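You operate a simulated robot arm through the tools that you are given. There is no shell and no other tool.

Carry out the task below with a simulated robot arm. There is one attempt and no reset: what you move stays moved.

TASK
Move the length from the yellow socket into the gland and tighten the nut.
Fine: free the stand lever and loosen the gland nut first; clamp the stand again once the length is in. Where these are worked on the way, their far stop is far enough and under half their travel is too little: gland nut, stand lever.

Only the result counts: the job must be done as asked and must still hold three seconds after the hand-in. Knocking over, shifting, dropping, spilling or breaking anything else fails it.

THE ROBOT
A 6-joint arm with a fingered hand, fixed in place. Base frame: the origin is at the foot of the arm, x ahead of it, y to its left, z up; the work surface is at about z = 0.85. Lengths are in m, angles in rad, forces in N, time in s.
With the tool pointing down near the work surface it reaches from about 0.48 to 0.94 m from the base axis. Its first joint turns from -2.897 to 2.897 rad. Payload 5 kg.
The TCP is the grasp point between the finger pads, 0.043 m short of the fingertips. In the tool frame z runs along the fingers and y along their closing line. Largest opening 0.144 m; the body of the gripper starts 0.05 m behind the TCP. The gripper is a hand of 5 fingers: y runs from the thumb to the fingers, the wrist lies at [-0.021, -0.133, -0.233] in the tool frame.
Orientation is told as [roll, pitch, yaw] about the base's x, y, z axes, in that order, counted from this pose: with the fingers straight down and the wrist toward the robot, the tool's x, y and z point along [0, 1, 0], [1, 0, 0] and [0, 0, -1] of the base frame.

THE INTERFACE
- The arm moves only by the tool play_rows. Its argument "series" is a list of rows, each an object (a shift or turn left out is 0) with "dp": the shift along the tool's x, y, z in m, a list of three; "angular": the turn, a rotation vector about the tool's x, y, z in rad, a list of three. In form: [{"dp": [x, y, z], "angular": [ax, ay, az]}, ...]. A call has 1 to 20 rows; each row shifts and turns the commanded pose from where the row before left it, along the tool's axes as they then stand. Rows are played at 5 a second. More than 0.05 m and 0.15 rad between two rows, and nothing of the call is played. A pose out of reach is approached as far as the arm can. The call stops where the force on the tool passes 40 N (or 10 N more than at its start, if that is more) or the arm is blocked; 0.2 s more then pass. In this call time passes only in rows, and 0.2 s behind the last. The reply holds the time, the measured pose of the TCP, the force on the tool along the base axes, the opening and the grip force, in the units named above and with some noise, with the torque about the TCP (base axes, N m) and any sound that the robot's microphone picked up.
- Cameras (640 x 400 px; columns grow to the right, rows downward): "scene" is fixed at [0.0496, -0.652, 1.6626]; the picture's right is [0.72, -0.69, 0.00], its down [-0.49, -0.51, -0.71] and it looks along [0.49, 0.51, -0.71] (base axes); focal length 334 px, centre (320, 200). "wrist" rides on the gripper at [0.086, -0.109, -0.168] in the tool frame; the picture's right is [-0.80, 0.28, -0.53], its down [-0.54, -0.73, 0.42] and it looks along [-0.27, 0.63, 0.73] (tool axes); focal length 275 px, centre (320, 200). There is no depth. A picture from a camera that has moved, and an enlarged one, comes with that camera's place and axes in the base frame and with its lens.
- snapshot(camera): a new picture of that camera. It takes no simulated time.
- move_column(by): slides the trunk up (or, below 0, down) by that many m; the arm rides with it, the base frame stays. It gives what a move gives, with no picture.
- finger_targets(index, middle, ring, little, thumb_bend, thumb_turn): sets how far each is bent, from 0 (flat) to 1 (curled in); at 0.3 the hand is open as for a grip, at 0.7 the pads meet at the TCP. One left out holds its place. A second passes; each finger stops where it meets its share of the squeeze, and holds until it gets a number again. It is the only way to open and close the hand. It gives what a move gives, with no picture; readings hold the bend of each and the force on index, middle, ring, little, thumb and palm. thumb_turn goes from beside the hand (0) to across from the fingers (1), as for a grip.
- enlarge(camera, box): a new picture of the part [left, top, right, bottom] of that camera's present view, enlarged. It takes no simulated time.
- job_done(): hands the job in; it is judged then, once.

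Nothing tells you positions but the pictures and the camera data. Unless the task says otherwise, let go and move clear before handing in.

The tools are called as name(argument=value, ...) on one line, values as JSON. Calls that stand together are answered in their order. play_rows: Moves the arm, as the interface text tells. Its arguments: {"type":"object","properties":{"series":{"type":"array","items":{"type":"object","properties":{"dp":{"type":"array","items":{"type":"number"}},"angular":{"type":"array","items":{"type":"number"}}}}}},"required":["series"]} The other tools are called the same way: move_column (by) slides the trunk up or down; finger_targets (index, middle, ring, little, thumb_bend, thumb_turn) moves the fingers one by one; snapshot (camera) takes a picture; enlarge (camera, box) takes an enlarged picture of a part of a camera's view; job_done () hands the job in.

At the start:

```text
clock: 0.0
tool_pos: [0.4145, -0.0578, 1.2675]
tool_rot: [0.0, 0.0, -0.001]
ft_force: [-0.8, 0.1, -0.2]
torque: [-0.01, -0.01, -0.01]
width: 0.1435
finger_force: 0.0
shape: jaw
bend: [0.3, 0.3, 0.3, 0.3, 0.3, 0.98]
finger forces: [0.0, 0.1, 0.0, 0.1, 0.0, 0.0]
trunk travel left (down, up): [-0.45, 0.14]
```

scene: 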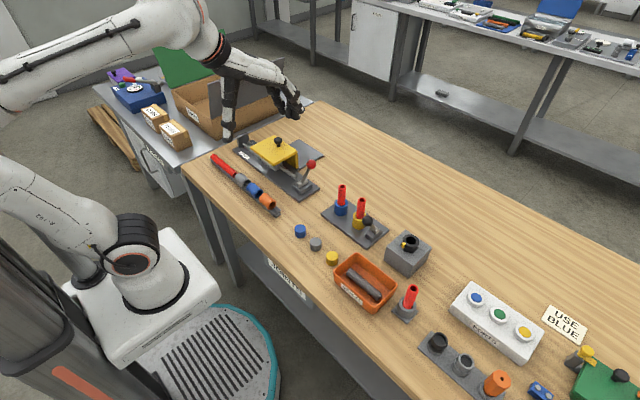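
wrist: 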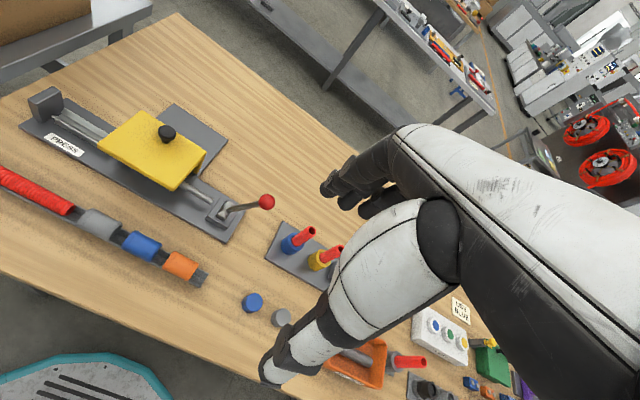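

I see a bench with a press, a stand with two red lengths in blue and yellow sockets, a grey block with a black nut (likely the gland), and other items further along. I'll look closer before moving anything.

enlarge(camera="scene", box=[300, 170, 460, 270])

enlarge(camera="scene", box=[380, 270, 640, 400])

enlarge(camera="scene", box=[200, 120, 360, 220])

enlarge(camera="scene", box=[280, 220, 440, 320])

```text
4.00 times, centred on (380, 220) of scene
camera zoom: at [0.0496, -0.652, 1.6626], right [0.72, -0.69, 0.0], down [-0.49, -0.51, -0.71], along [0.49, 0.51, -0.71], focal length 1337 px, centre (80, 120)
```

zoom: 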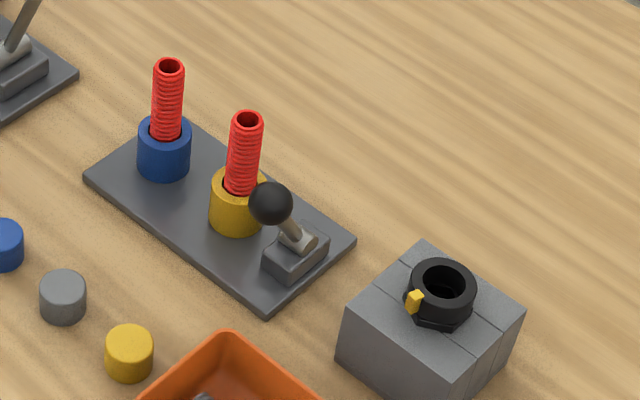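

```text
2.46 times, centred on (510, 335) of scene
camera zoom: at [0.0496, -0.652, 1.6626], right [0.72, -0.69, 0.0], down [-0.49, -0.51, -0.71], along [0.49, 0.51, -0.71], focal length 823 px, centre (-148, -132)
```

zoom: 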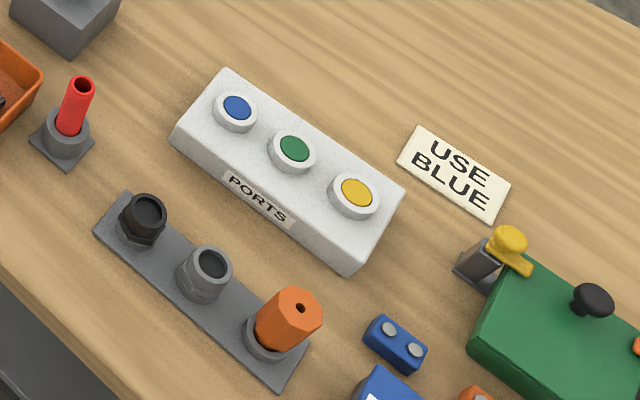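

```text
4.00 times, centred on (280, 170) of scene
camera zoom: at [0.0496, -0.652, 1.6626], right [0.72, -0.69, 0.0], down [-0.49, -0.51, -0.71], along [0.49, 0.51, -0.71], focal length 1337 px, centre (480, 320)
```

zoom: 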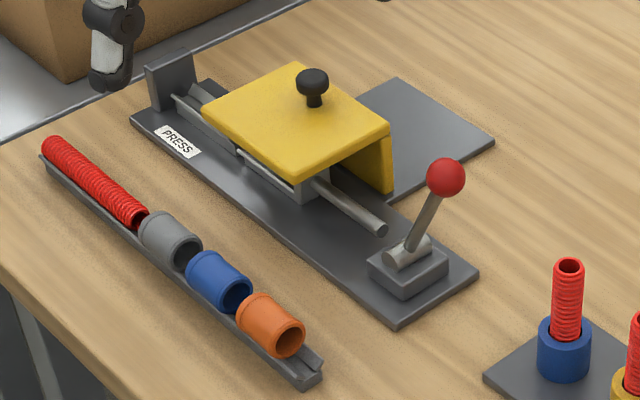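

```text
4.00 times, centred on (360, 270) of scene
camera zoom: at [0.0496, -0.652, 1.6626], right [0.72, -0.69, 0.0], down [-0.49, -0.51, -0.71], along [0.49, 0.51, -0.71], focal length 1337 px, centre (160, -80)
```

zoom: 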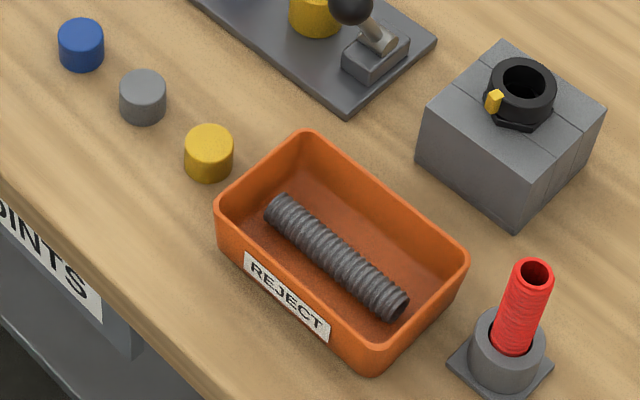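

I take the stand to be the dark plate (blue and yellow sockets, black-ball lever) along x≈0.61, and the gland to be the grey block at about (0.62, -0.42). Next I enlarge these further for precise geometry.

enlarge(camera="scene", box=[345, 190, 401, 250])

enlarge(camera="scene", box=[380, 225, 440, 285])

enlarge(camera="wrist", box=[200, 180, 380, 300])

```text
6.67 times, centred on (373, 220) of scene
camera zoom: at [0.0496, -0.652, 1.6626], right [0.72, -0.69, 0.0], down [-0.49, -0.51, -0.71], along [0.49, 0.51, -0.71], focal length 2228 px, centre (-33, 67)
```

zoom: 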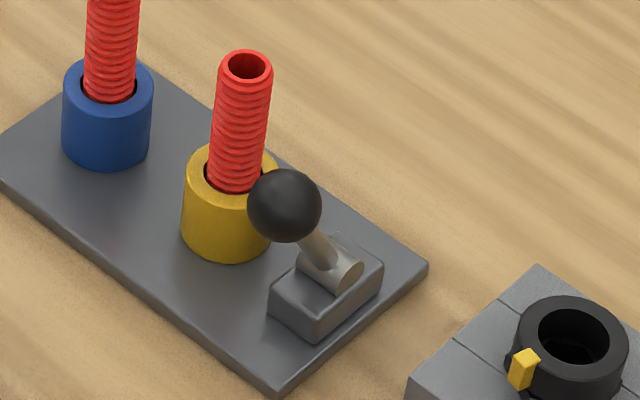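

```text
6.67 times, centred on (410, 255) of scene
camera zoom: at [0.0496, -0.652, 1.6626], right [0.72, -0.69, 0.0], down [-0.49, -0.51, -0.71], along [0.49, 0.51, -0.71], focal length 2228 px, centre (-280, -167)
```

zoom: 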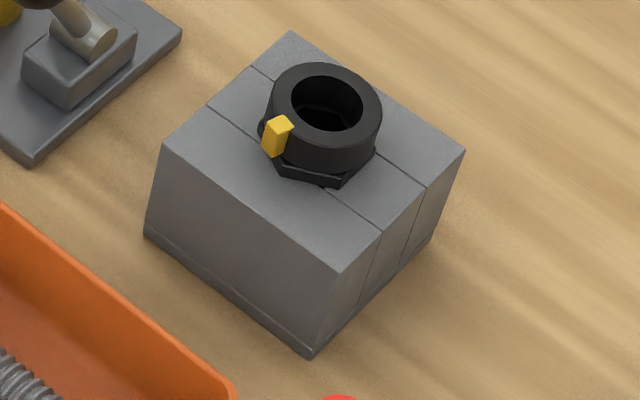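

```text
3.33 times, centred on (290, 240) of wrist
camera zoom: at [0.3053, 0.028, 1.4356], right [0.28, -0.8, 0.53], down [-0.73, -0.54, -0.42], along [0.63, -0.27, -0.73], focal length 918 px, centre (420, 67)
```

zoom: 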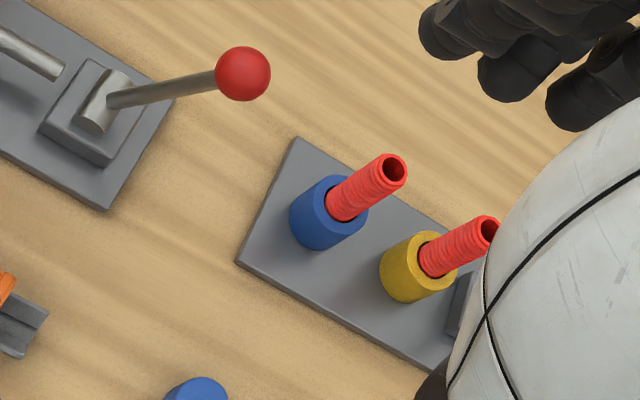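

The stand lever's hub axis seems to run along y, so the ball likely leans toward the robot, but I need a second view. I'll shift the arm toward -y at height to see the lever and gland with the wrist camera.

play_rows(series=[{"dp": [-0.04, 0, 0]}, {"dp": [-0.04, 0, 0]}, {"dp": [-0.04, 0, 0]}, {"dp": [-0.04, 0, 0]}, {"dp": [-0.04, 0, 0]}])

snapshot(camera="wrist")

snapshot(camera="scene")

```text
clock: 0.8
tool_pos: [0.4106, -0.1767, 1.2642]
tool_rot: [-0.01, 0.008, -0.008]
ft_force: [-0.7, 2.4, 1.3]
torque: [-0.37, -0.14, -0.03]
width: 0.1439
finger_force: 0.1
shape: jaw
bend: [0.3, 0.3, 0.3, 0.3, 0.3, 0.98]
finger forces: [0.0, 0.0, 0.0, 0.0, 0.0, 0.0]
trunk travel left (down, up): [-0.45, 0.14]
stopped in row 4: the force on the tool passed its limit at 60 N (the readings are from after the stop); the commanded pose is now the measured one
```

```text
taken
camera wrist: at [0.3044, -0.0886, 1.4318], right [0.28, -0.79, 0.54], down [-0.73, -0.54, -0.41], along [0.62, -0.28, -0.73], focal length 275 px, centre (320, 200)
```

wrist: 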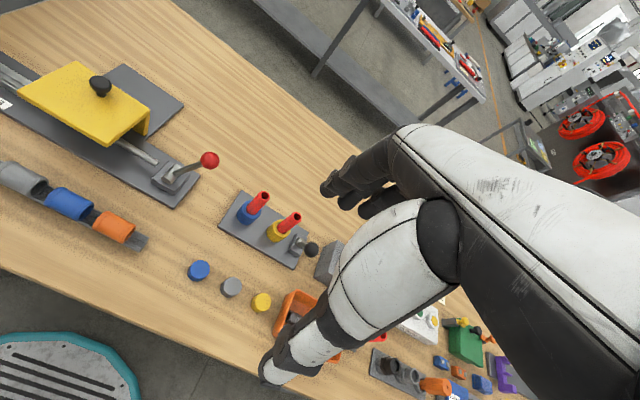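

```text
taken
```

scene: 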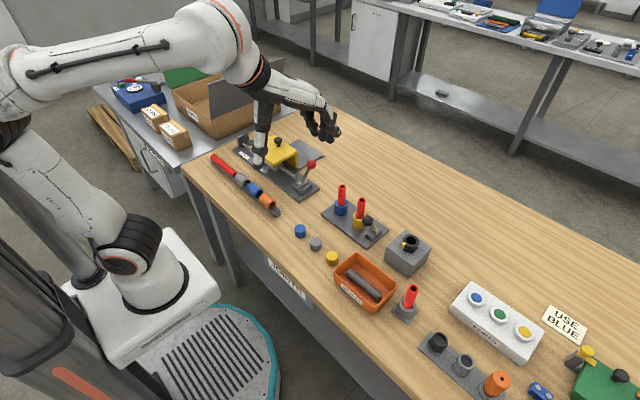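

The stop was at 60 N with nothing near the hand, most likely from the quick motion itself, so I'll use gentler steps. I enlarge the wrist view of the stand.

enlarge(camera="wrist", box=[210, 170, 370, 290])

enlarge(camera="wrist", box=[260, 210, 340, 270])

```text
3.33 times, centred on (290, 230) of wrist
camera zoom: at [0.3044, -0.0886, 1.4318], right [0.28, -0.79, 0.54], down [-0.73, -0.54, -0.41], along [0.62, -0.28, -0.73], focal length 918 px, centre (420, 100)
```

zoom: 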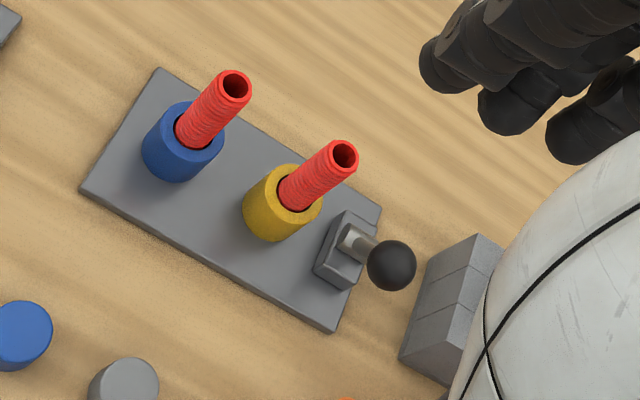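

```text
6.67 times, centred on (300, 240) of wrist
camera zoom: at [0.3044, -0.0886, 1.4318], right [0.28, -0.79, 0.54], down [-0.73, -0.54, -0.41], along [0.62, -0.28, -0.73], focal length 1835 px, centre (453, -67)
```

zoom: 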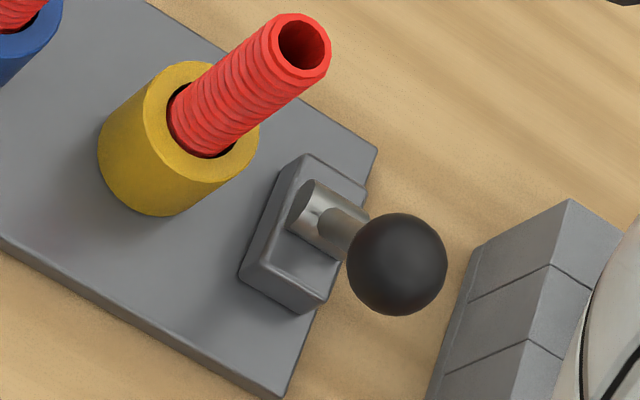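

Triangulated: lever ball ≈(0.581, -0.2925, 0.955), hub ≈(0.621, -0.294, 0.885), so it leans toward the robot and must swing toward +x. The gland block is centred at ≈(0.622, -0.4145) with its top at z≈0.909. Next I look at the hand shape itself.

enlarge(camera="scene", box=[230, 60, 350, 180])

enlarge(camera="wrist", box=[240, 130, 480, 390])

```text
3.33 times, centred on (290, 120) of scene
camera zoom: at [0.0496, -0.652, 1.6626], right [0.72, -0.69, 0.0], down [-0.49, -0.51, -0.71], along [0.49, 0.51, -0.71], focal length 1114 px, centre (420, 467)
```

zoom: 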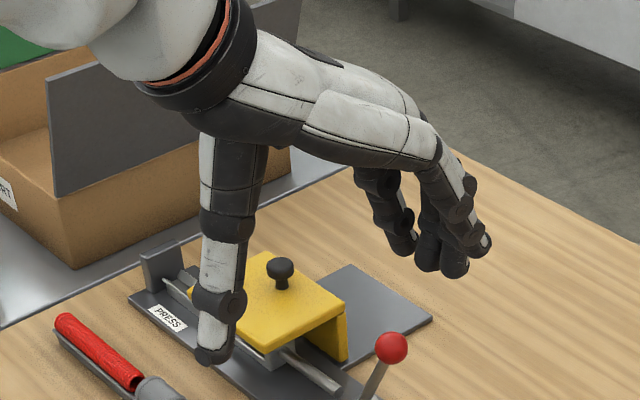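

```text
1.54 times, centred on (360, 260) of wrist
camera zoom: at [0.3044, -0.0886, 1.4318], right [0.28, -0.79, 0.54], down [-0.73, -0.54, -0.41], along [0.62, -0.28, -0.73], focal length 424 px, centre (258, 108)
```

zoom: 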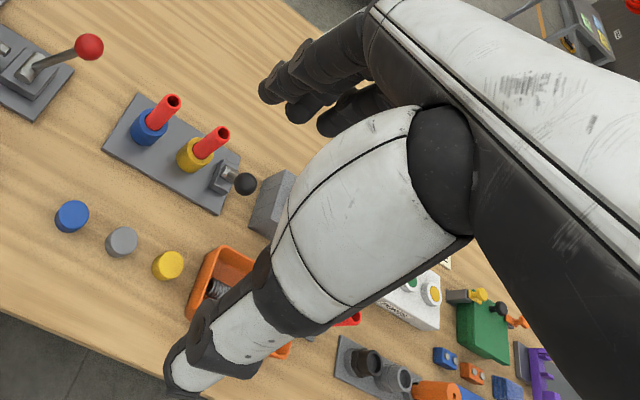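

The hand hangs with its thumb on the robot side (-x) and its fingers at +x; ring and little extend toward -y. I'll move above the lever so that thumb and fingers straddle the ball, staying high first.

play_rows(series=[{"dp": [-0.0023, 0.0034, 0.0037], "angular": [-0.008, 0.01, -0.008]}, {"dp": [-0.0058, 0.0085, 0.0092]}, {"dp": [-0.0093, 0.0136, 0.0147]}, {"dp": [-0.0104, 0.0153, 0.0166]}, {"dp": [-0.0104, 0.0153, 0.0166]}, {"dp": [-0.0104, 0.0153, 0.0166]}, {"dp": [-0.0104, 0.0153, 0.0166]}, {"dp": [-0.0104, 0.0153, 0.0166]}, {"dp": [-0.0104, 0.0153, 0.0166]}, {"dp": [-0.0104, 0.0153, 0.0166]}, {"dp": [-0.0093, 0.0136, 0.0147]}, {"dp": [-0.0081, 0.0119, 0.0129]}, {"dp": [-0.0058, 0.0085, 0.0092]}, {"dp": [-0.0023, 0.0034, 0.0037]}])

snapshot(camera="wrist")

enlarge(camera="scene", box=[280, 90, 440, 250])

```text
clock: 3.8
tool_pos: [0.5816, -0.2932, 1.0759]
tool_rot: [0.002, 0.005, 0.002]
ft_force: [0.8, 0.0, 0.0]
torque: [0.0, 0.03, 0.01]
width: 0.1437
finger_force: 0.0
shape: jaw
bend: [0.3, 0.3, 0.3, 0.3, 0.3, 0.98]
finger forces: [0.0, 0.0, 0.0, 0.0, 0.0, 0.1]
trunk travel left (down, up): [-0.45, 0.14]
```

```text
taken
camera wrist: at [0.4732, -0.2079, 1.2443], right [0.29, -0.8, 0.53], down [-0.73, -0.54, -0.42], along [0.62, -0.27, -0.74], focal length 275 px, centre (320, 200)
```

wrist: 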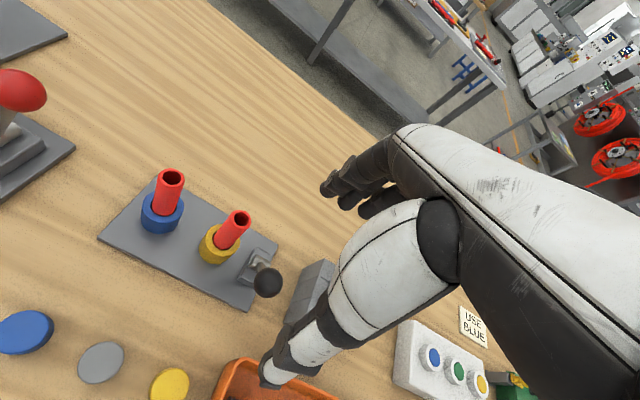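

```text
2.50 times, centred on (360, 170) of scene
camera zoom: at [0.0496, -0.652, 1.6626], right [0.72, -0.69, 0.0], down [-0.49, -0.51, -0.71], along [0.49, 0.51, -0.71], focal length 836 px, centre (220, 275)
```

zoom: 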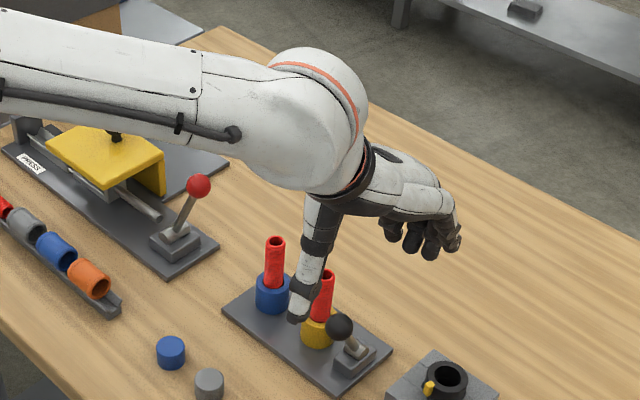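

The thumb lines up with the TCP at about 0.085 m toward the robot, and the ball is where I expected. I lower so the thumb tip sits beside the ball on its robot side.

play_rows(series=[{"dp": [0, -0.002, 0.008]}, {"dp": [0, -0.003, 0.018]}, {"dp": [0, -0.003, 0.022]}, {"dp": [0, -0.002, 0.022]}, {"dp": [0, 0, 0.018]}, {"dp": [0, 0, 0.008]}, {"dp": [0, 0, 0.002]}])

snapshot(camera="wrist")

enlarge(camera="scene", box=[300, 140, 440, 260])

```text
clock: 5.4
tool_pos: [0.57, -0.2948, 0.9775]
tool_rot: [0.003, 0.003, 0.001]
ft_force: [-0.7, -0.3, 0.5]
torque: [0.02, 0.01, 0.01]
width: 0.1438
finger_force: 0.2
shape: jaw
bend: [0.3, 0.3, 0.3, 0.3, 0.3, 0.98]
finger forces: [0.0, 0.0, 0.0, 0.0, 0.0, 0.1]
trunk travel left (down, up): [-0.45, 0.14]
```

```text
taken
camera wrist: at [0.4625, -0.2095, 1.1472], right [0.29, -0.8, 0.53], down [-0.73, -0.54, -0.42], along [0.62, -0.27, -0.73], focal length 275 px, centre (320, 200)
```

wrist: 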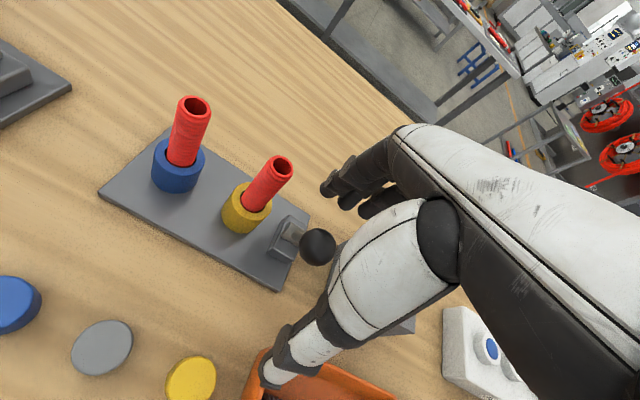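

```text
3.33 times, centred on (370, 200) of scene
camera zoom: at [0.0496, -0.652, 1.6626], right [0.72, -0.69, 0.0], down [-0.49, -0.51, -0.71], along [0.49, 0.51, -0.71], focal length 1114 px, centre (153, 200)
```

zoom: 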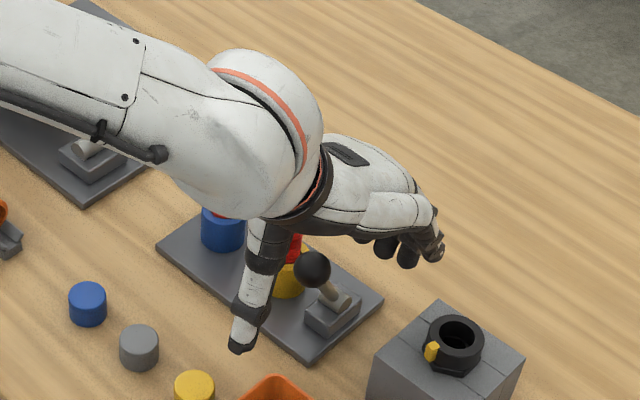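

All is clear; the ball sits between thumb and fingers. I push toward +x with the thumb, slowly once near contact.

play_rows(series=[{"dp": [0.001, 0.008, 0]}, {"dp": [0.001, 0.016, 0]}, {"dp": [0, 0.016, 0]}, {"dp": [0, 0.012, 0]}, {"dp": [0, 0.008, 0]}, {"dp": [0, 0.006, 0]}, {"dp": [0, 0.006, 0]}, {"dp": [0, 0.006, 0]}, {"dp": [0, 0.006, 0]}])

snapshot(camera="wrist")

```text
clock: 7.4
tool_pos: [0.6553, -0.2924, 0.9819]
tool_rot: [-0.001, 0.001, -0.001]
ft_force: [-9.1, -0.7, 17.5]
torque: [0.05, 1.49, 0.02]
width: 0.1439
finger_force: 0.0
shape: jaw
bend: [0.3, 0.3, 0.3, 0.3, 0.21, 0.97]
finger forces: [0.1, 0.0, 0.1, 0.1, 17.4, 0.0]
trunk travel left (down, up): [-0.45, 0.14]
```

```text
taken
camera wrist: at [0.5466, -0.2061, 1.1495], right [0.28, -0.8, 0.53], down [-0.73, -0.54, -0.42], along [0.63, -0.27, -0.73], focal length 275 px, centre (320, 200)
```

wrist: 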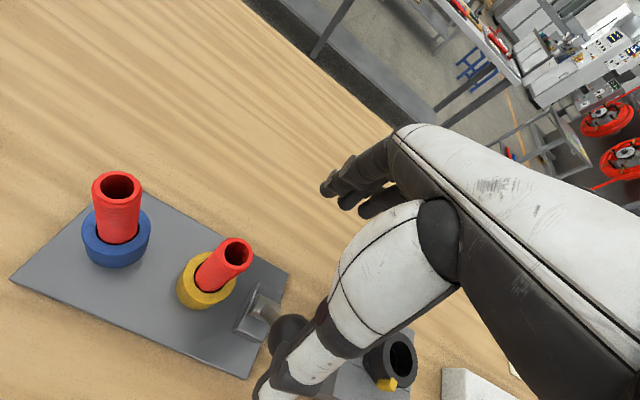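

The thumb is in contact with the ball and being bent back slightly, with an upward reaction. I check the scene before pushing further.

enlarge(camera="scene", box=[330, 180, 410, 240])

enlarge(camera="wrist", box=[220, 270, 360, 400])

```text
6.67 times, centred on (370, 210) of scene
camera zoom: at [0.0496, -0.652, 1.6626], right [0.72, -0.69, 0.0], down [-0.49, -0.51, -0.71], along [0.49, 0.51, -0.71], focal length 2228 px, centre (-13, 133)
```

zoom: 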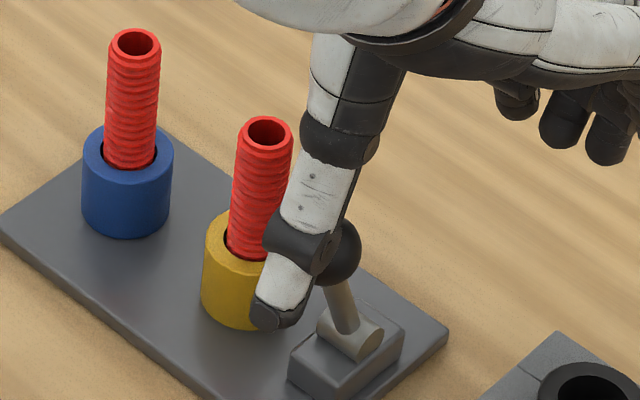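

```text
3.08 times, centred on (290, 335) of wrist
camera zoom: at [0.5466, -0.2061, 1.1495], right [0.28, -0.8, 0.53], down [-0.73, -0.54, -0.42], along [0.63, -0.27, -0.73], focal length 847 px, centre (412, -215)
```

zoom: 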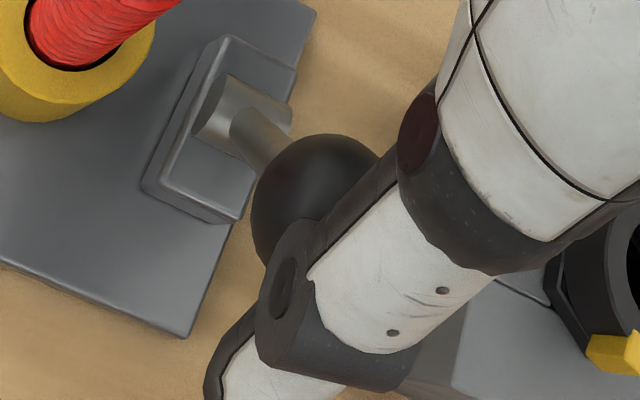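

The lever is moving (ball now at x≈0.604). I bend the thumb in a bit to make it steeper and keep pushing toward +x.

play_rows(series=[{"dp": [0, 0.006, 0]}, {"dp": [0, 0.008, 0]}, {"dp": [0, 0.008, 0]}, {"dp": [0, 0.008, 0]}, {"dp": [0, 0.008, 0]}, {"dp": [0, 0.006, 0]}])

enlarge(camera="scene", box=[330, 180, 410, 240])

```text
clock: 8.3
tool_pos: [0.6804, -0.2933, 0.9778]
tool_rot: [-0.001, 0.005, -0.001]
ft_force: [-0.8, -0.7, -1.6]
torque: [0.05, 0.07, 0.0]
width: 0.1441
finger_force: 0.1
shape: jaw
bend: [0.3, 0.3, 0.3, 0.3, 0.29, 0.97]
finger forces: [0.0, 0.0, 0.0, 0.1, 0.7, 0.0]
trunk travel left (down, up): [-0.45, 0.14]
stopped in row 4: the force on the tool passed its limit at 42 N (the readings are from after the stop); the commanded pose is now the measured one
```

```text
6.67 times, centred on (370, 210) of scene
camera zoom: at [0.0496, -0.652, 1.6626], right [0.72, -0.69, 0.0], down [-0.49, -0.51, -0.71], along [0.49, 0.51, -0.71], focal length 2228 px, centre (-13, 133)
```

zoom: 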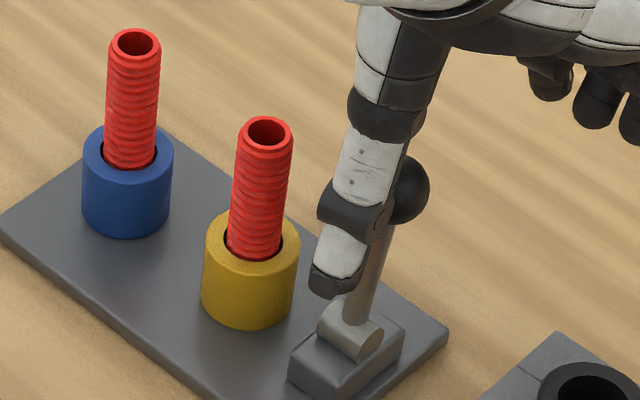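

The lever passed through a stiff point and now leans past vertical toward +x with no force. I continue pushing to the far stop.

play_rows(series=[{"dp": [0, 0.004, 0]}, {"dp": [0, 0.006, 0]}, {"dp": [0, 0.006, 0]}, {"dp": [0, 0.006, 0]}, {"dp": [0, 0.006, 0.001]}, {"dp": [0, 0.006, 0.001]}])

enlarge(camera="scene", box=[330, 180, 410, 240])

```text
clock: 9.7
tool_pos: [0.7133, -0.2913, 0.9794]
tool_rot: [0.0, 0.0, -0.002]
ft_force: [-0.5, 0.6, 0.1]
torque: [0.01, -0.01, 0.0]
width: 0.1442
finger_force: 0.1
shape: jaw
bend: [0.3, 0.3, 0.3, 0.3, 0.29, 0.97]
finger forces: [0.0, 0.0, 0.1, 0.0, 0.2, 0.1]
trunk travel left (down, up): [-0.45, 0.14]
```

```text
6.67 times, centred on (370, 210) of scene
camera zoom: at [0.0496, -0.652, 1.6626], right [0.72, -0.69, 0.0], down [-0.49, -0.51, -0.71], along [0.49, 0.51, -0.71], focal length 2228 px, centre (-13, 133)
```

zoom: 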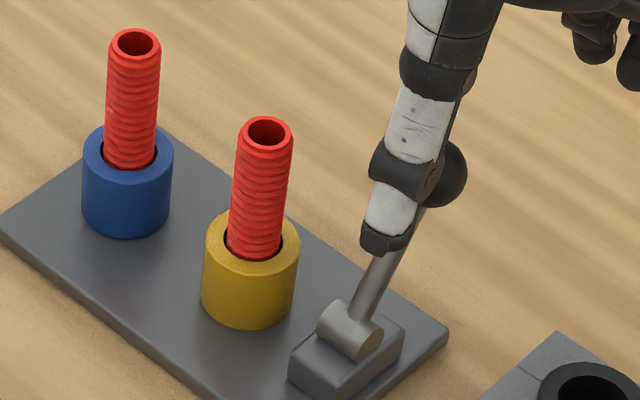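

The lever is at about +40° and moving freely. I keep pushing until it stops, lowering slightly along the arc.

play_rows(series=[{"dp": [0, 0.006, 0.001]}, {"dp": [0, 0.006, 0.002]}, {"dp": [0, 0.006, 0.002]}, {"dp": [0, 0.006, 0.003]}, {"dp": [0, 0.005, 0.003]}, {"dp": [0, 0.005, 0.003]}])

enlarge(camera="scene", box=[340, 170, 420, 240])

```text
clock: 11.0
tool_pos: [0.7388, -0.2955, 0.9729]
tool_rot: [-0.004, -0.006, -0.004]
ft_force: [-31.6, 2.3, 17.8]
torque: [0.07, 1.55, -0.01]
width: 0.144
finger_force: 0.0
shape: jaw
bend: [0.3, 0.3, 0.3, 0.3, 0.09, 0.96]
finger forces: [0.0, 0.0, 0.1, 0.0, 34.1, 0.0]
trunk travel left (down, up): [-0.45, 0.14]
stopped in row 6: the force on the tool passed its limit at 43 N (the readings are from after the stop); the commanded pose is now the measured one
```

```text
5.71 times, centred on (380, 205) of scene
camera zoom: at [0.0496, -0.652, 1.6626], right [0.72, -0.69, 0.0], down [-0.49, -0.51, -0.71], along [0.49, 0.51, -0.71], focal length 1910 px, centre (-23, 171)
```

zoom: 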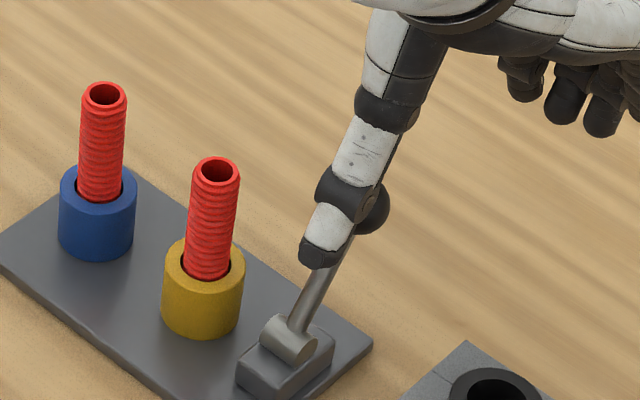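

The lever hit its far stop at about +45° (firm 43 N resistance). I back off and rise, then look.

play_rows(series=[{"dp": [0, -0.006, 0]}, {"dp": [0, -0.01, 0]}, {"dp": [0, -0.014, 0]}, {"dp": [0, -0.01, -0.008]}, {"dp": [0, -0.004, -0.016]}, {"dp": [0, 0, -0.022]}, {"dp": [0, 0, -0.024]}, {"dp": [0, 0, -0.024]}, {"dp": [0, 0, -0.02]}, {"dp": [0, 0, -0.01]}])

snapshot(camera="wrist")

enlarge(camera="scene", box=[340, 170, 440, 270])

```text
clock: 13.2
tool_pos: [0.6975, -0.2944, 1.0938]
tool_rot: [-0.002, -0.002, -0.002]
ft_force: [0.1, 0.1, 0.1]
torque: [0.01, -0.01, -0.02]
width: 0.1442
finger_force: 0.0
shape: jaw
bend: [0.3, 0.3, 0.3, 0.3, 0.3, 0.98]
finger forces: [0.0, 0.0, 0.0, 0.0, 0.0, 0.0]
trunk travel left (down, up): [-0.45, 0.14]
```

```text
taken
camera wrist: at [0.5897, -0.2083, 1.2613], right [0.28, -0.8, 0.54], down [-0.73, -0.54, -0.42], along [0.63, -0.27, -0.73], focal length 275 px, centre (320, 200)
```

wrist: 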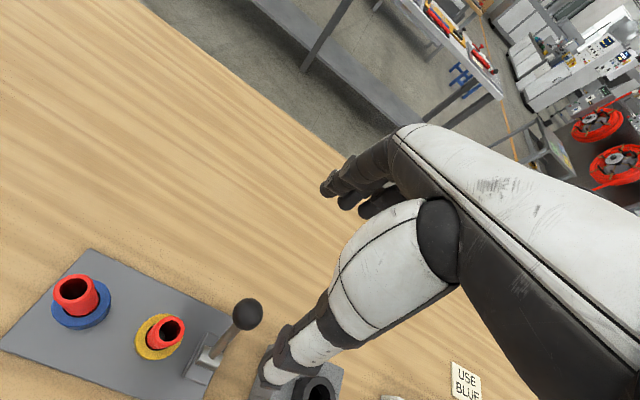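

```text
4.00 times, centred on (390, 220) of scene
camera zoom: at [0.0496, -0.652, 1.6626], right [0.72, -0.69, 0.0], down [-0.49, -0.51, -0.71], along [0.49, 0.51, -0.71], focal length 1337 px, centre (40, 120)
```

zoom: 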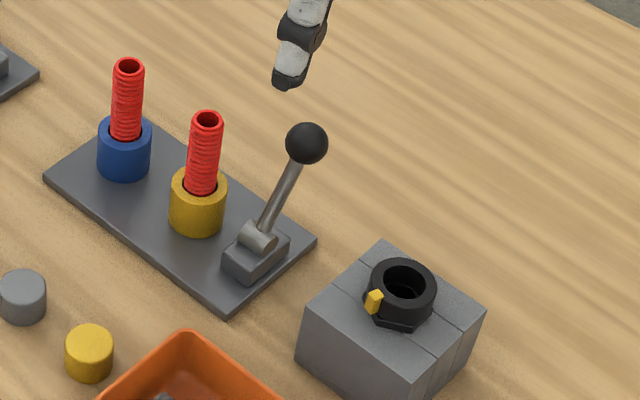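

The lever now leans to +35°, away from the robot – freed. Next the nut: I'll straighten ring and little out of the way so only thumb, index and middle grip, and look at the result.

finger_targets(ring=0, little=0)

enlarge(camera="scene", box=[300, 90, 460, 230])

snapshot(camera="wrist")

```text
clock: 14.2
tool_pos: [0.6991, -0.2949, 1.0925]
tool_rot: [-0.001, 0.0, -0.002]
ft_force: [0.8, -0.5, -0.4]
torque: [0.0, 0.01, -0.03]
width: 0.15
finger_force: 0.0
shape: fingers
bend: [0.3, 0.3, 0.0, 0.0, 0.3, 0.98]
finger forces: [0.0, 0.0, 0.0, 0.1, 0.1, 0.0]
trunk travel left (down, up): [-0.45, 0.14]
```

```text
2.86 times, centred on (380, 160) of scene
camera zoom: at [0.0496, -0.652, 1.6626], right [0.72, -0.69, 0.0], down [-0.49, -0.51, -0.71], along [0.49, 0.51, -0.71], focal length 955 px, centre (149, 314)
```

zoom: 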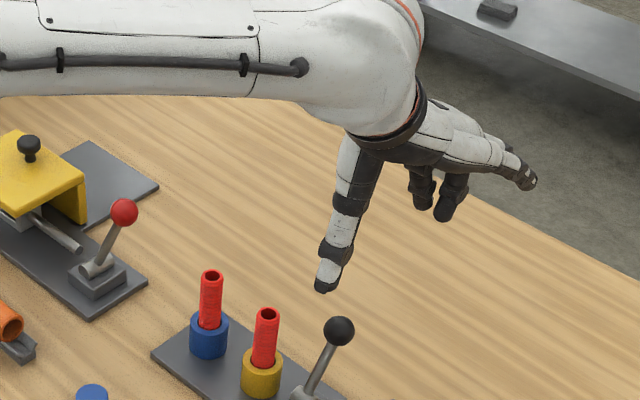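

```text
taken
camera wrist: at [0.5899, -0.2085, 1.261], right [0.28, -0.8, 0.54], down [-0.73, -0.54, -0.42], along [0.63, -0.27, -0.73], focal length 275 px, centre (320, 200)
```

wrist: 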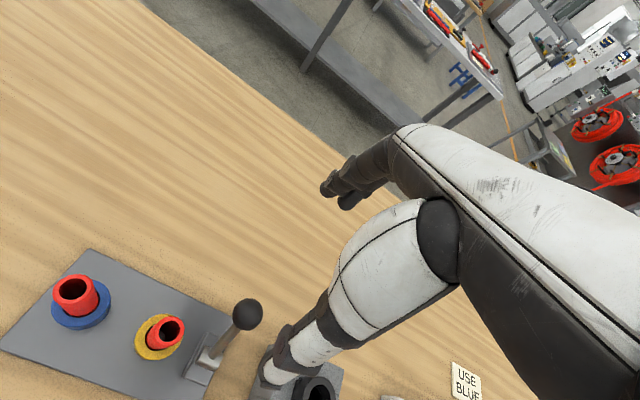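

Straight ring and little fingers reach rather far forward and down. I compare with having them fully curled instead.

finger_targets(ring=1, little=1)

enlarge(camera="scene", box=[340, 110, 440, 180])

```text
clock: 15.2
tool_pos: [0.6981, -0.2952, 1.0941]
tool_rot: [-0.001, 0.0, -0.003]
ft_force: [-0.5, 0.6, 0.2]
torque: [0.01, 0.05, 0.03]
width: 0.1502
finger_force: 0.0
shape: fingers
bend: [0.3, 0.3, 0.93, 0.92, 0.3, 0.98]
finger forces: [0.0, 0.1, 0.0, 0.0, 0.1, 0.0]
trunk travel left (down, up): [-0.45, 0.14]
```

```text
5.71 times, centred on (390, 145) of scene
camera zoom: at [0.0496, -0.652, 1.6626], right [0.72, -0.69, 0.0], down [-0.49, -0.51, -0.71], along [0.49, 0.51, -0.71], focal length 1910 px, centre (-80, 514)
```

zoom: 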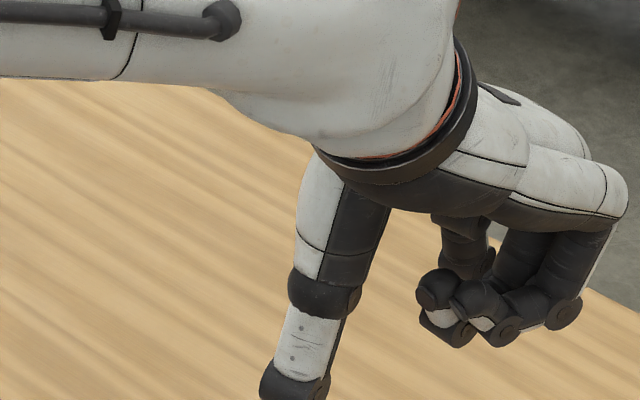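

Curled, the ring and little fingers stay compact (lowest about 17 mm below the TCP), so I use that for the nut. I now move above the gland at height and turn the hand so the thumb lands just beside the yellow tab (yaw about -50°).

play_rows(series=[{"dp": [-0.0072, -0.0046, 0.002]}, {"dp": [-0.0143, -0.0091, 0.0041]}, {"dp": [-0.0191, -0.0122, 0.0054]}, {"dp": [-0.0203, -0.0129, 0.0058]}, {"dp": [-0.0203, -0.0129, 0.0058]}, {"dp": [-0.0191, -0.0122, 0.0054]}, {"dp": [-0.0131, -0.0084, 0.0037]}, {"dp": [-0.006, -0.0038, 0.0017]}, {"angular": [0, 0, 0.04]}, {"angular": [0, 0, 0.08]}, {"angular": [0, 0, 0.09]}, {"angular": [0, 0, 0.09]}, {"angular": [0, 0, 0.08]}, {"angular": [0, 0, 0.04]}])

snapshot(camera="wrist")

snapshot(camera="scene")

```text
clock: 18.2
tool_pos: [0.6223, -0.4135, 1.0595]
tool_rot: [-0.002, -0.002, -0.423]
ft_force: [0.8, 0.3, 0.1]
torque: [-0.04, -0.03, 0.0]
width: 0.15
finger_force: 0.1
shape: fingers
bend: [0.3, 0.3, 1.0, 1.0, 0.3, 0.98]
finger forces: [0.0, 0.0, 0.0, 0.0, 0.1, 0.0]
trunk travel left (down, up): [-0.45, 0.14]
```

```text
taken
camera wrist: at [0.5587, -0.2907, 1.2275], right [-0.07, -0.84, 0.54], down [-0.88, -0.2, -0.42], along [0.46, -0.5, -0.73], focal length 275 px, centre (320, 200)
```

wrist: 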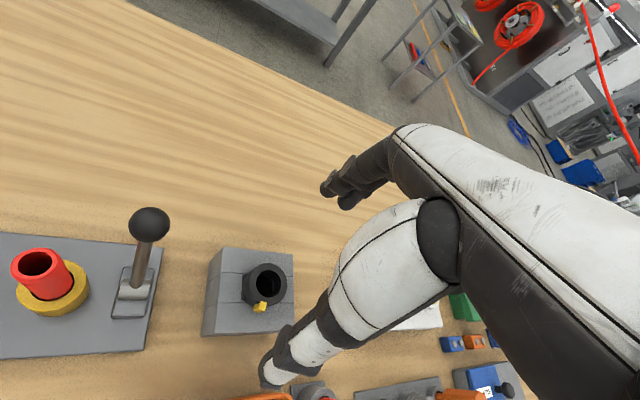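

```text
taken
```

scene: 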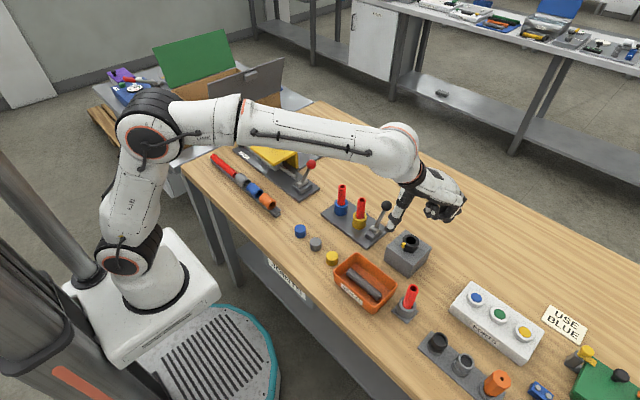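

enlarge(camera="wrist", box=[200, 230, 320, 340])

enlarge(camera="scene", box=[390, 225, 430, 255])

```text
3.64 times, centred on (260, 285) of wrist
camera zoom: at [0.5587, -0.2907, 1.2275], right [-0.07, -0.84, 0.54], down [-0.88, -0.2, -0.42], along [0.46, -0.5, -0.73], focal length 1001 px, centre (538, -109)
```

zoom: 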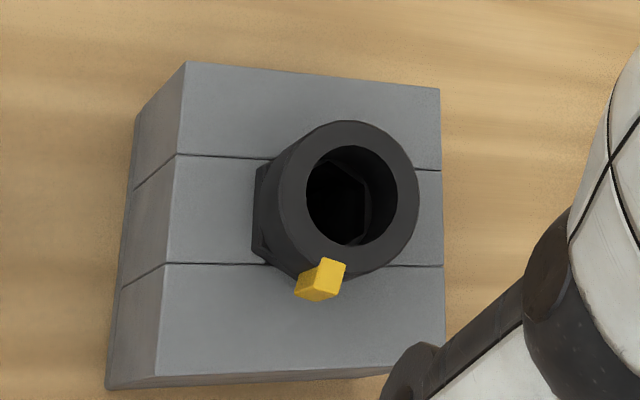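

```text
13.33 times, centred on (410, 240) of scene
camera zoom: at [0.0496, -0.652, 1.6626], right [0.72, -0.69, 0.0], down [-0.49, -0.51, -0.71], along [0.49, 0.51, -0.71], focal length 4456 px, centre (-880, -333)
```

zoom: 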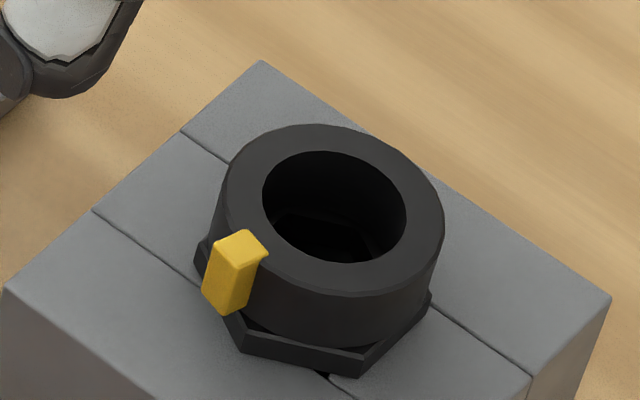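

The nut centre triangulates to (0.622, -0.415) with its ring top at z≈0.936; the tab is a small pointer at about 165°. I turn on to yaw -60° and check before lowering.

play_rows(series=[{"angular": [0, 0, 0.05]}, {"angular": [0, 0, 0.09]}, {"angular": [0, 0, 0.1]}, {"angular": [0, 0, 0.1]}, {"angular": [0, 0, 0.1]}, {"angular": [0, 0, 0.09]}, {"angular": [0, 0, 0.06]}, {"angular": [0, 0, 0.03]}])

snapshot(camera="wrist")

enlarge(camera="scene", box=[340, 150, 460, 270])

```text
clock: 20.0
tool_pos: [0.6232, -0.4135, 1.0597]
tool_rot: [0.0, -0.003, -1.043]
ft_force: [0.2, 0.5, 1.1]
torque: [0.02, 0.01, 0.02]
width: 0.1499
finger_force: 0.0
shape: fingers
bend: [0.3, 0.3, 1.0, 1.0, 0.3, 0.98]
finger forces: [0.1, 0.0, 0.0, 0.1, 0.0, 0.1]
trunk travel left (down, up): [-0.45, 0.14]
```

```text
taken
camera wrist: at [0.6421, -0.2768, 1.2274], right [-0.55, -0.65, 0.53], down [-0.83, 0.35, -0.42], along [0.08, -0.68, -0.73], focal length 275 px, centre (320, 200)
```

wrist: 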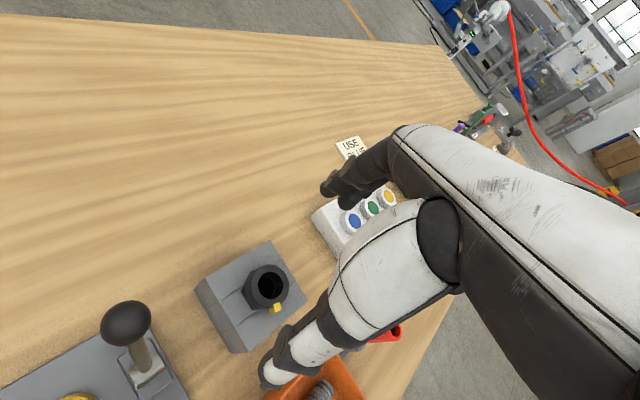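

```text
3.33 times, centred on (400, 210) of scene
camera zoom: at [0.0496, -0.652, 1.6626], right [0.72, -0.69, 0.0], down [-0.49, -0.51, -0.71], along [0.49, 0.51, -0.71], focal length 1114 px, centre (53, 167)
```

zoom: 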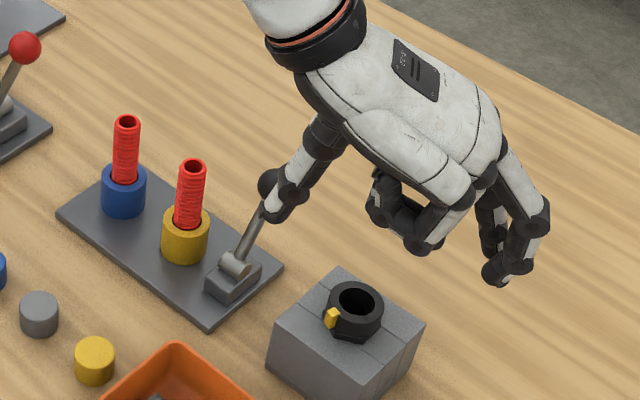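

Everything is clear for descent. I lower over the nut to TCP z≈0.960.

play_rows(series=[{"dp": [-0.001, 0.0005, 0.01]}, {"dp": [-0.0005, 0, 0.018]}, {"dp": [0, 0, 0.022]}, {"dp": [0, 0, 0.022]}, {"dp": [0, 0, 0.016]}, {"dp": [0, 0, 0.008]}, {"dp": [0, 0, 0.0037]}])

snapshot(camera="wrist")

enlarge(camera="scene", box=[360, 190, 450, 270])

```text
clock: 21.6
tool_pos: [0.6224, -0.4153, 0.9577]
tool_rot: [0.0, -0.003, -1.042]
ft_force: [0.4, 0.3, -1.1]
torque: [0.0, 0.0, 0.05]
width: 0.1502
finger_force: 0.0
shape: fingers
bend: [0.3, 0.3, 1.0, 1.0, 0.3, 0.98]
finger forces: [0.0, 0.0, 0.0, 0.0, 0.1, 0.1]
trunk travel left (down, up): [-0.45, 0.14]
```

```text
taken
camera wrist: at [0.6415, -0.2787, 1.1262], right [-0.54, -0.65, 0.54], down [-0.83, 0.35, -0.42], along [0.09, -0.68, -0.73], focal length 275 px, centre (320, 200)
```

wrist: 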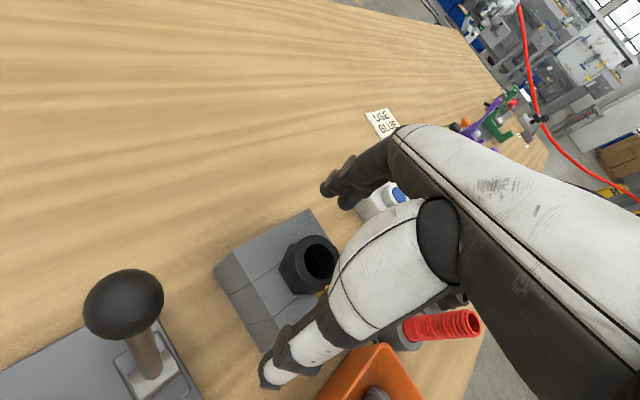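

```text
5.00 times, centred on (405, 230) of scene
camera zoom: at [0.0496, -0.652, 1.6626], right [0.72, -0.69, 0.0], down [-0.49, -0.51, -0.71], along [0.49, 0.51, -0.71], focal length 1671 px, centre (-105, 50)
```

zoom: 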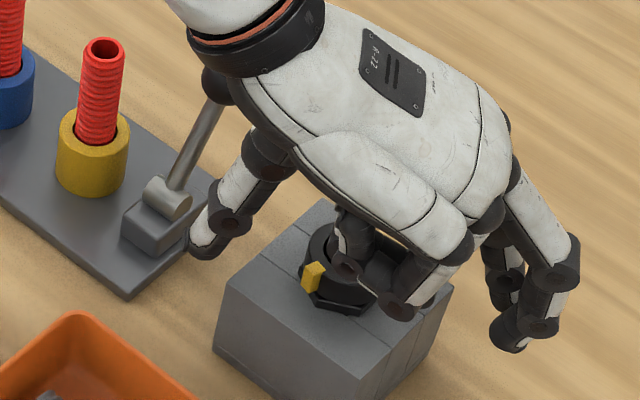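

The hand straddles the nut with no contact forces. I close thumb, index and middle partway first to check alignment.

finger_targets(index=0.5, middle=0.5, thumb_bend=0.5)

enlarge(camera="scene", box=[380, 210, 440, 260])

enlarge(camera="wrist", box=[220, 170, 400, 370])

```text
clock: 22.6
tool_pos: [0.6215, -0.416, 0.9601]
tool_rot: [0.003, -0.006, -1.041]
ft_force: [-0.5, -0.1, 17.0]
torque: [0.02, -0.13, -0.04]
width: 0.0895
finger_force: 8.9
shape: fingers
bend: [0.47, 0.5, 1.0, 1.0, 0.48, 0.97]
finger forces: [8.6, 0.0, 0.1, 0.1, 8.9, 0.1]
trunk travel left (down, up): [-0.45, 0.14]
```

```text
8.00 times, centred on (410, 235) of scene
camera zoom: at [0.0496, -0.652, 1.6626], right [0.72, -0.69, 0.0], down [-0.49, -0.51, -0.71], along [0.49, 0.51, -0.71], focal length 2673 px, centre (-400, -80)
```

zoom: 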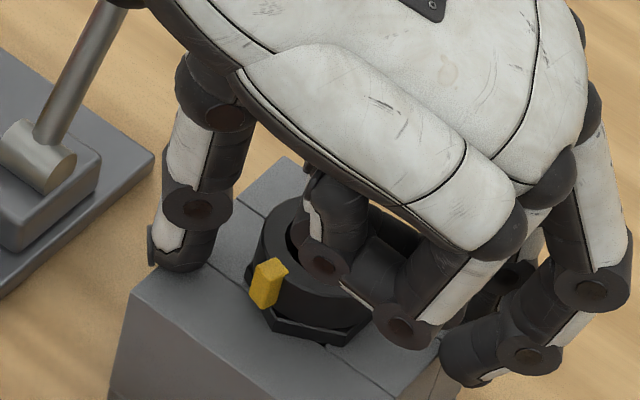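

```text
2.00 times, centred on (310, 270) of wrist
camera zoom: at [0.6409, -0.2782, 1.1285], right [-0.55, -0.65, 0.53], down [-0.83, 0.35, -0.43], along [0.09, -0.68, -0.73], focal length 551 px, centre (340, 60)
```

zoom: 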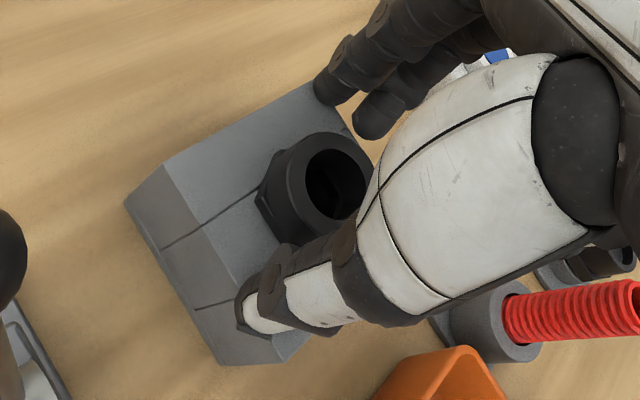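

Index and thumb tips are touching the block top (17 N upward), since the tips dip as they bend. I raise about 13 mm and then continue closing.

play_rows(series=[{"dp": [0, 0, -0.005]}, {"dp": [0, 0, -0.006]}, {"dp": [0, 0, -0.002]}])

finger_targets(index=0.55, middle=0.55, thumb_bend=0.55)

enlarge(camera="scene", box=[380, 210, 440, 260])

enlarge(camera="wrist", box=[220, 170, 400, 370])

```text
clock: 23.4
tool_pos: [0.6202, -0.4149, 0.9719]
tool_rot: [-0.002, -0.001, -1.043]
ft_force: [0.2, -0.7, 0.6]
torque: [0.02, 0.02, -0.02]
width: 0.0791
finger_force: 0.0
shape: fingers
bend: [0.5, 0.5, 1.0, 1.0, 0.5, 0.97]
finger forces: [0.0, 0.0, 0.0, 0.0, 0.0, 0.0]
trunk travel left (down, up): [-0.45, 0.14]
```

```text
clock: 24.4
tool_pos: [0.6214, -0.4155, 0.973]
tool_rot: [0.0, -0.001, -1.044]
ft_force: [0.0, 0.0, 0.3]
torque: [0.02, 0.04, -0.03]
width: 0.0613
finger_force: 0.1
shape: fingers
bend: [0.55, 0.55, 1.0, 1.0, 0.55, 0.97]
finger forces: [0.0, 0.0, 0.0, 0.0, 0.1, 0.1]
trunk travel left (down, up): [-0.45, 0.14]
```

```text
8.00 times, centred on (410, 235) of scene
camera zoom: at [0.0496, -0.652, 1.6626], right [0.72, -0.69, 0.0], down [-0.49, -0.51, -0.71], along [0.49, 0.51, -0.71], focal length 2673 px, centre (-400, -80)
```

zoom: 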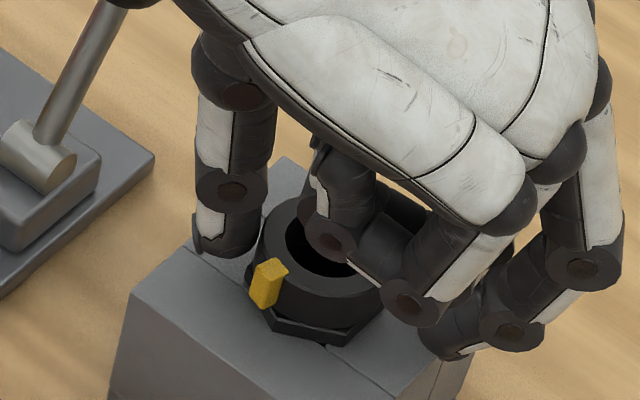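

```text
2.00 times, centred on (310, 270) of wrist
camera zoom: at [0.6409, -0.2785, 1.1407], right [-0.54, -0.65, 0.54], down [-0.83, 0.35, -0.42], along [0.09, -0.68, -0.73], focal length 551 px, centre (340, 60)
```

zoom: 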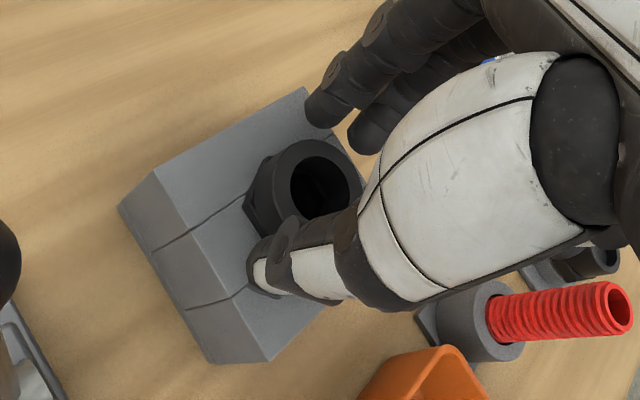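

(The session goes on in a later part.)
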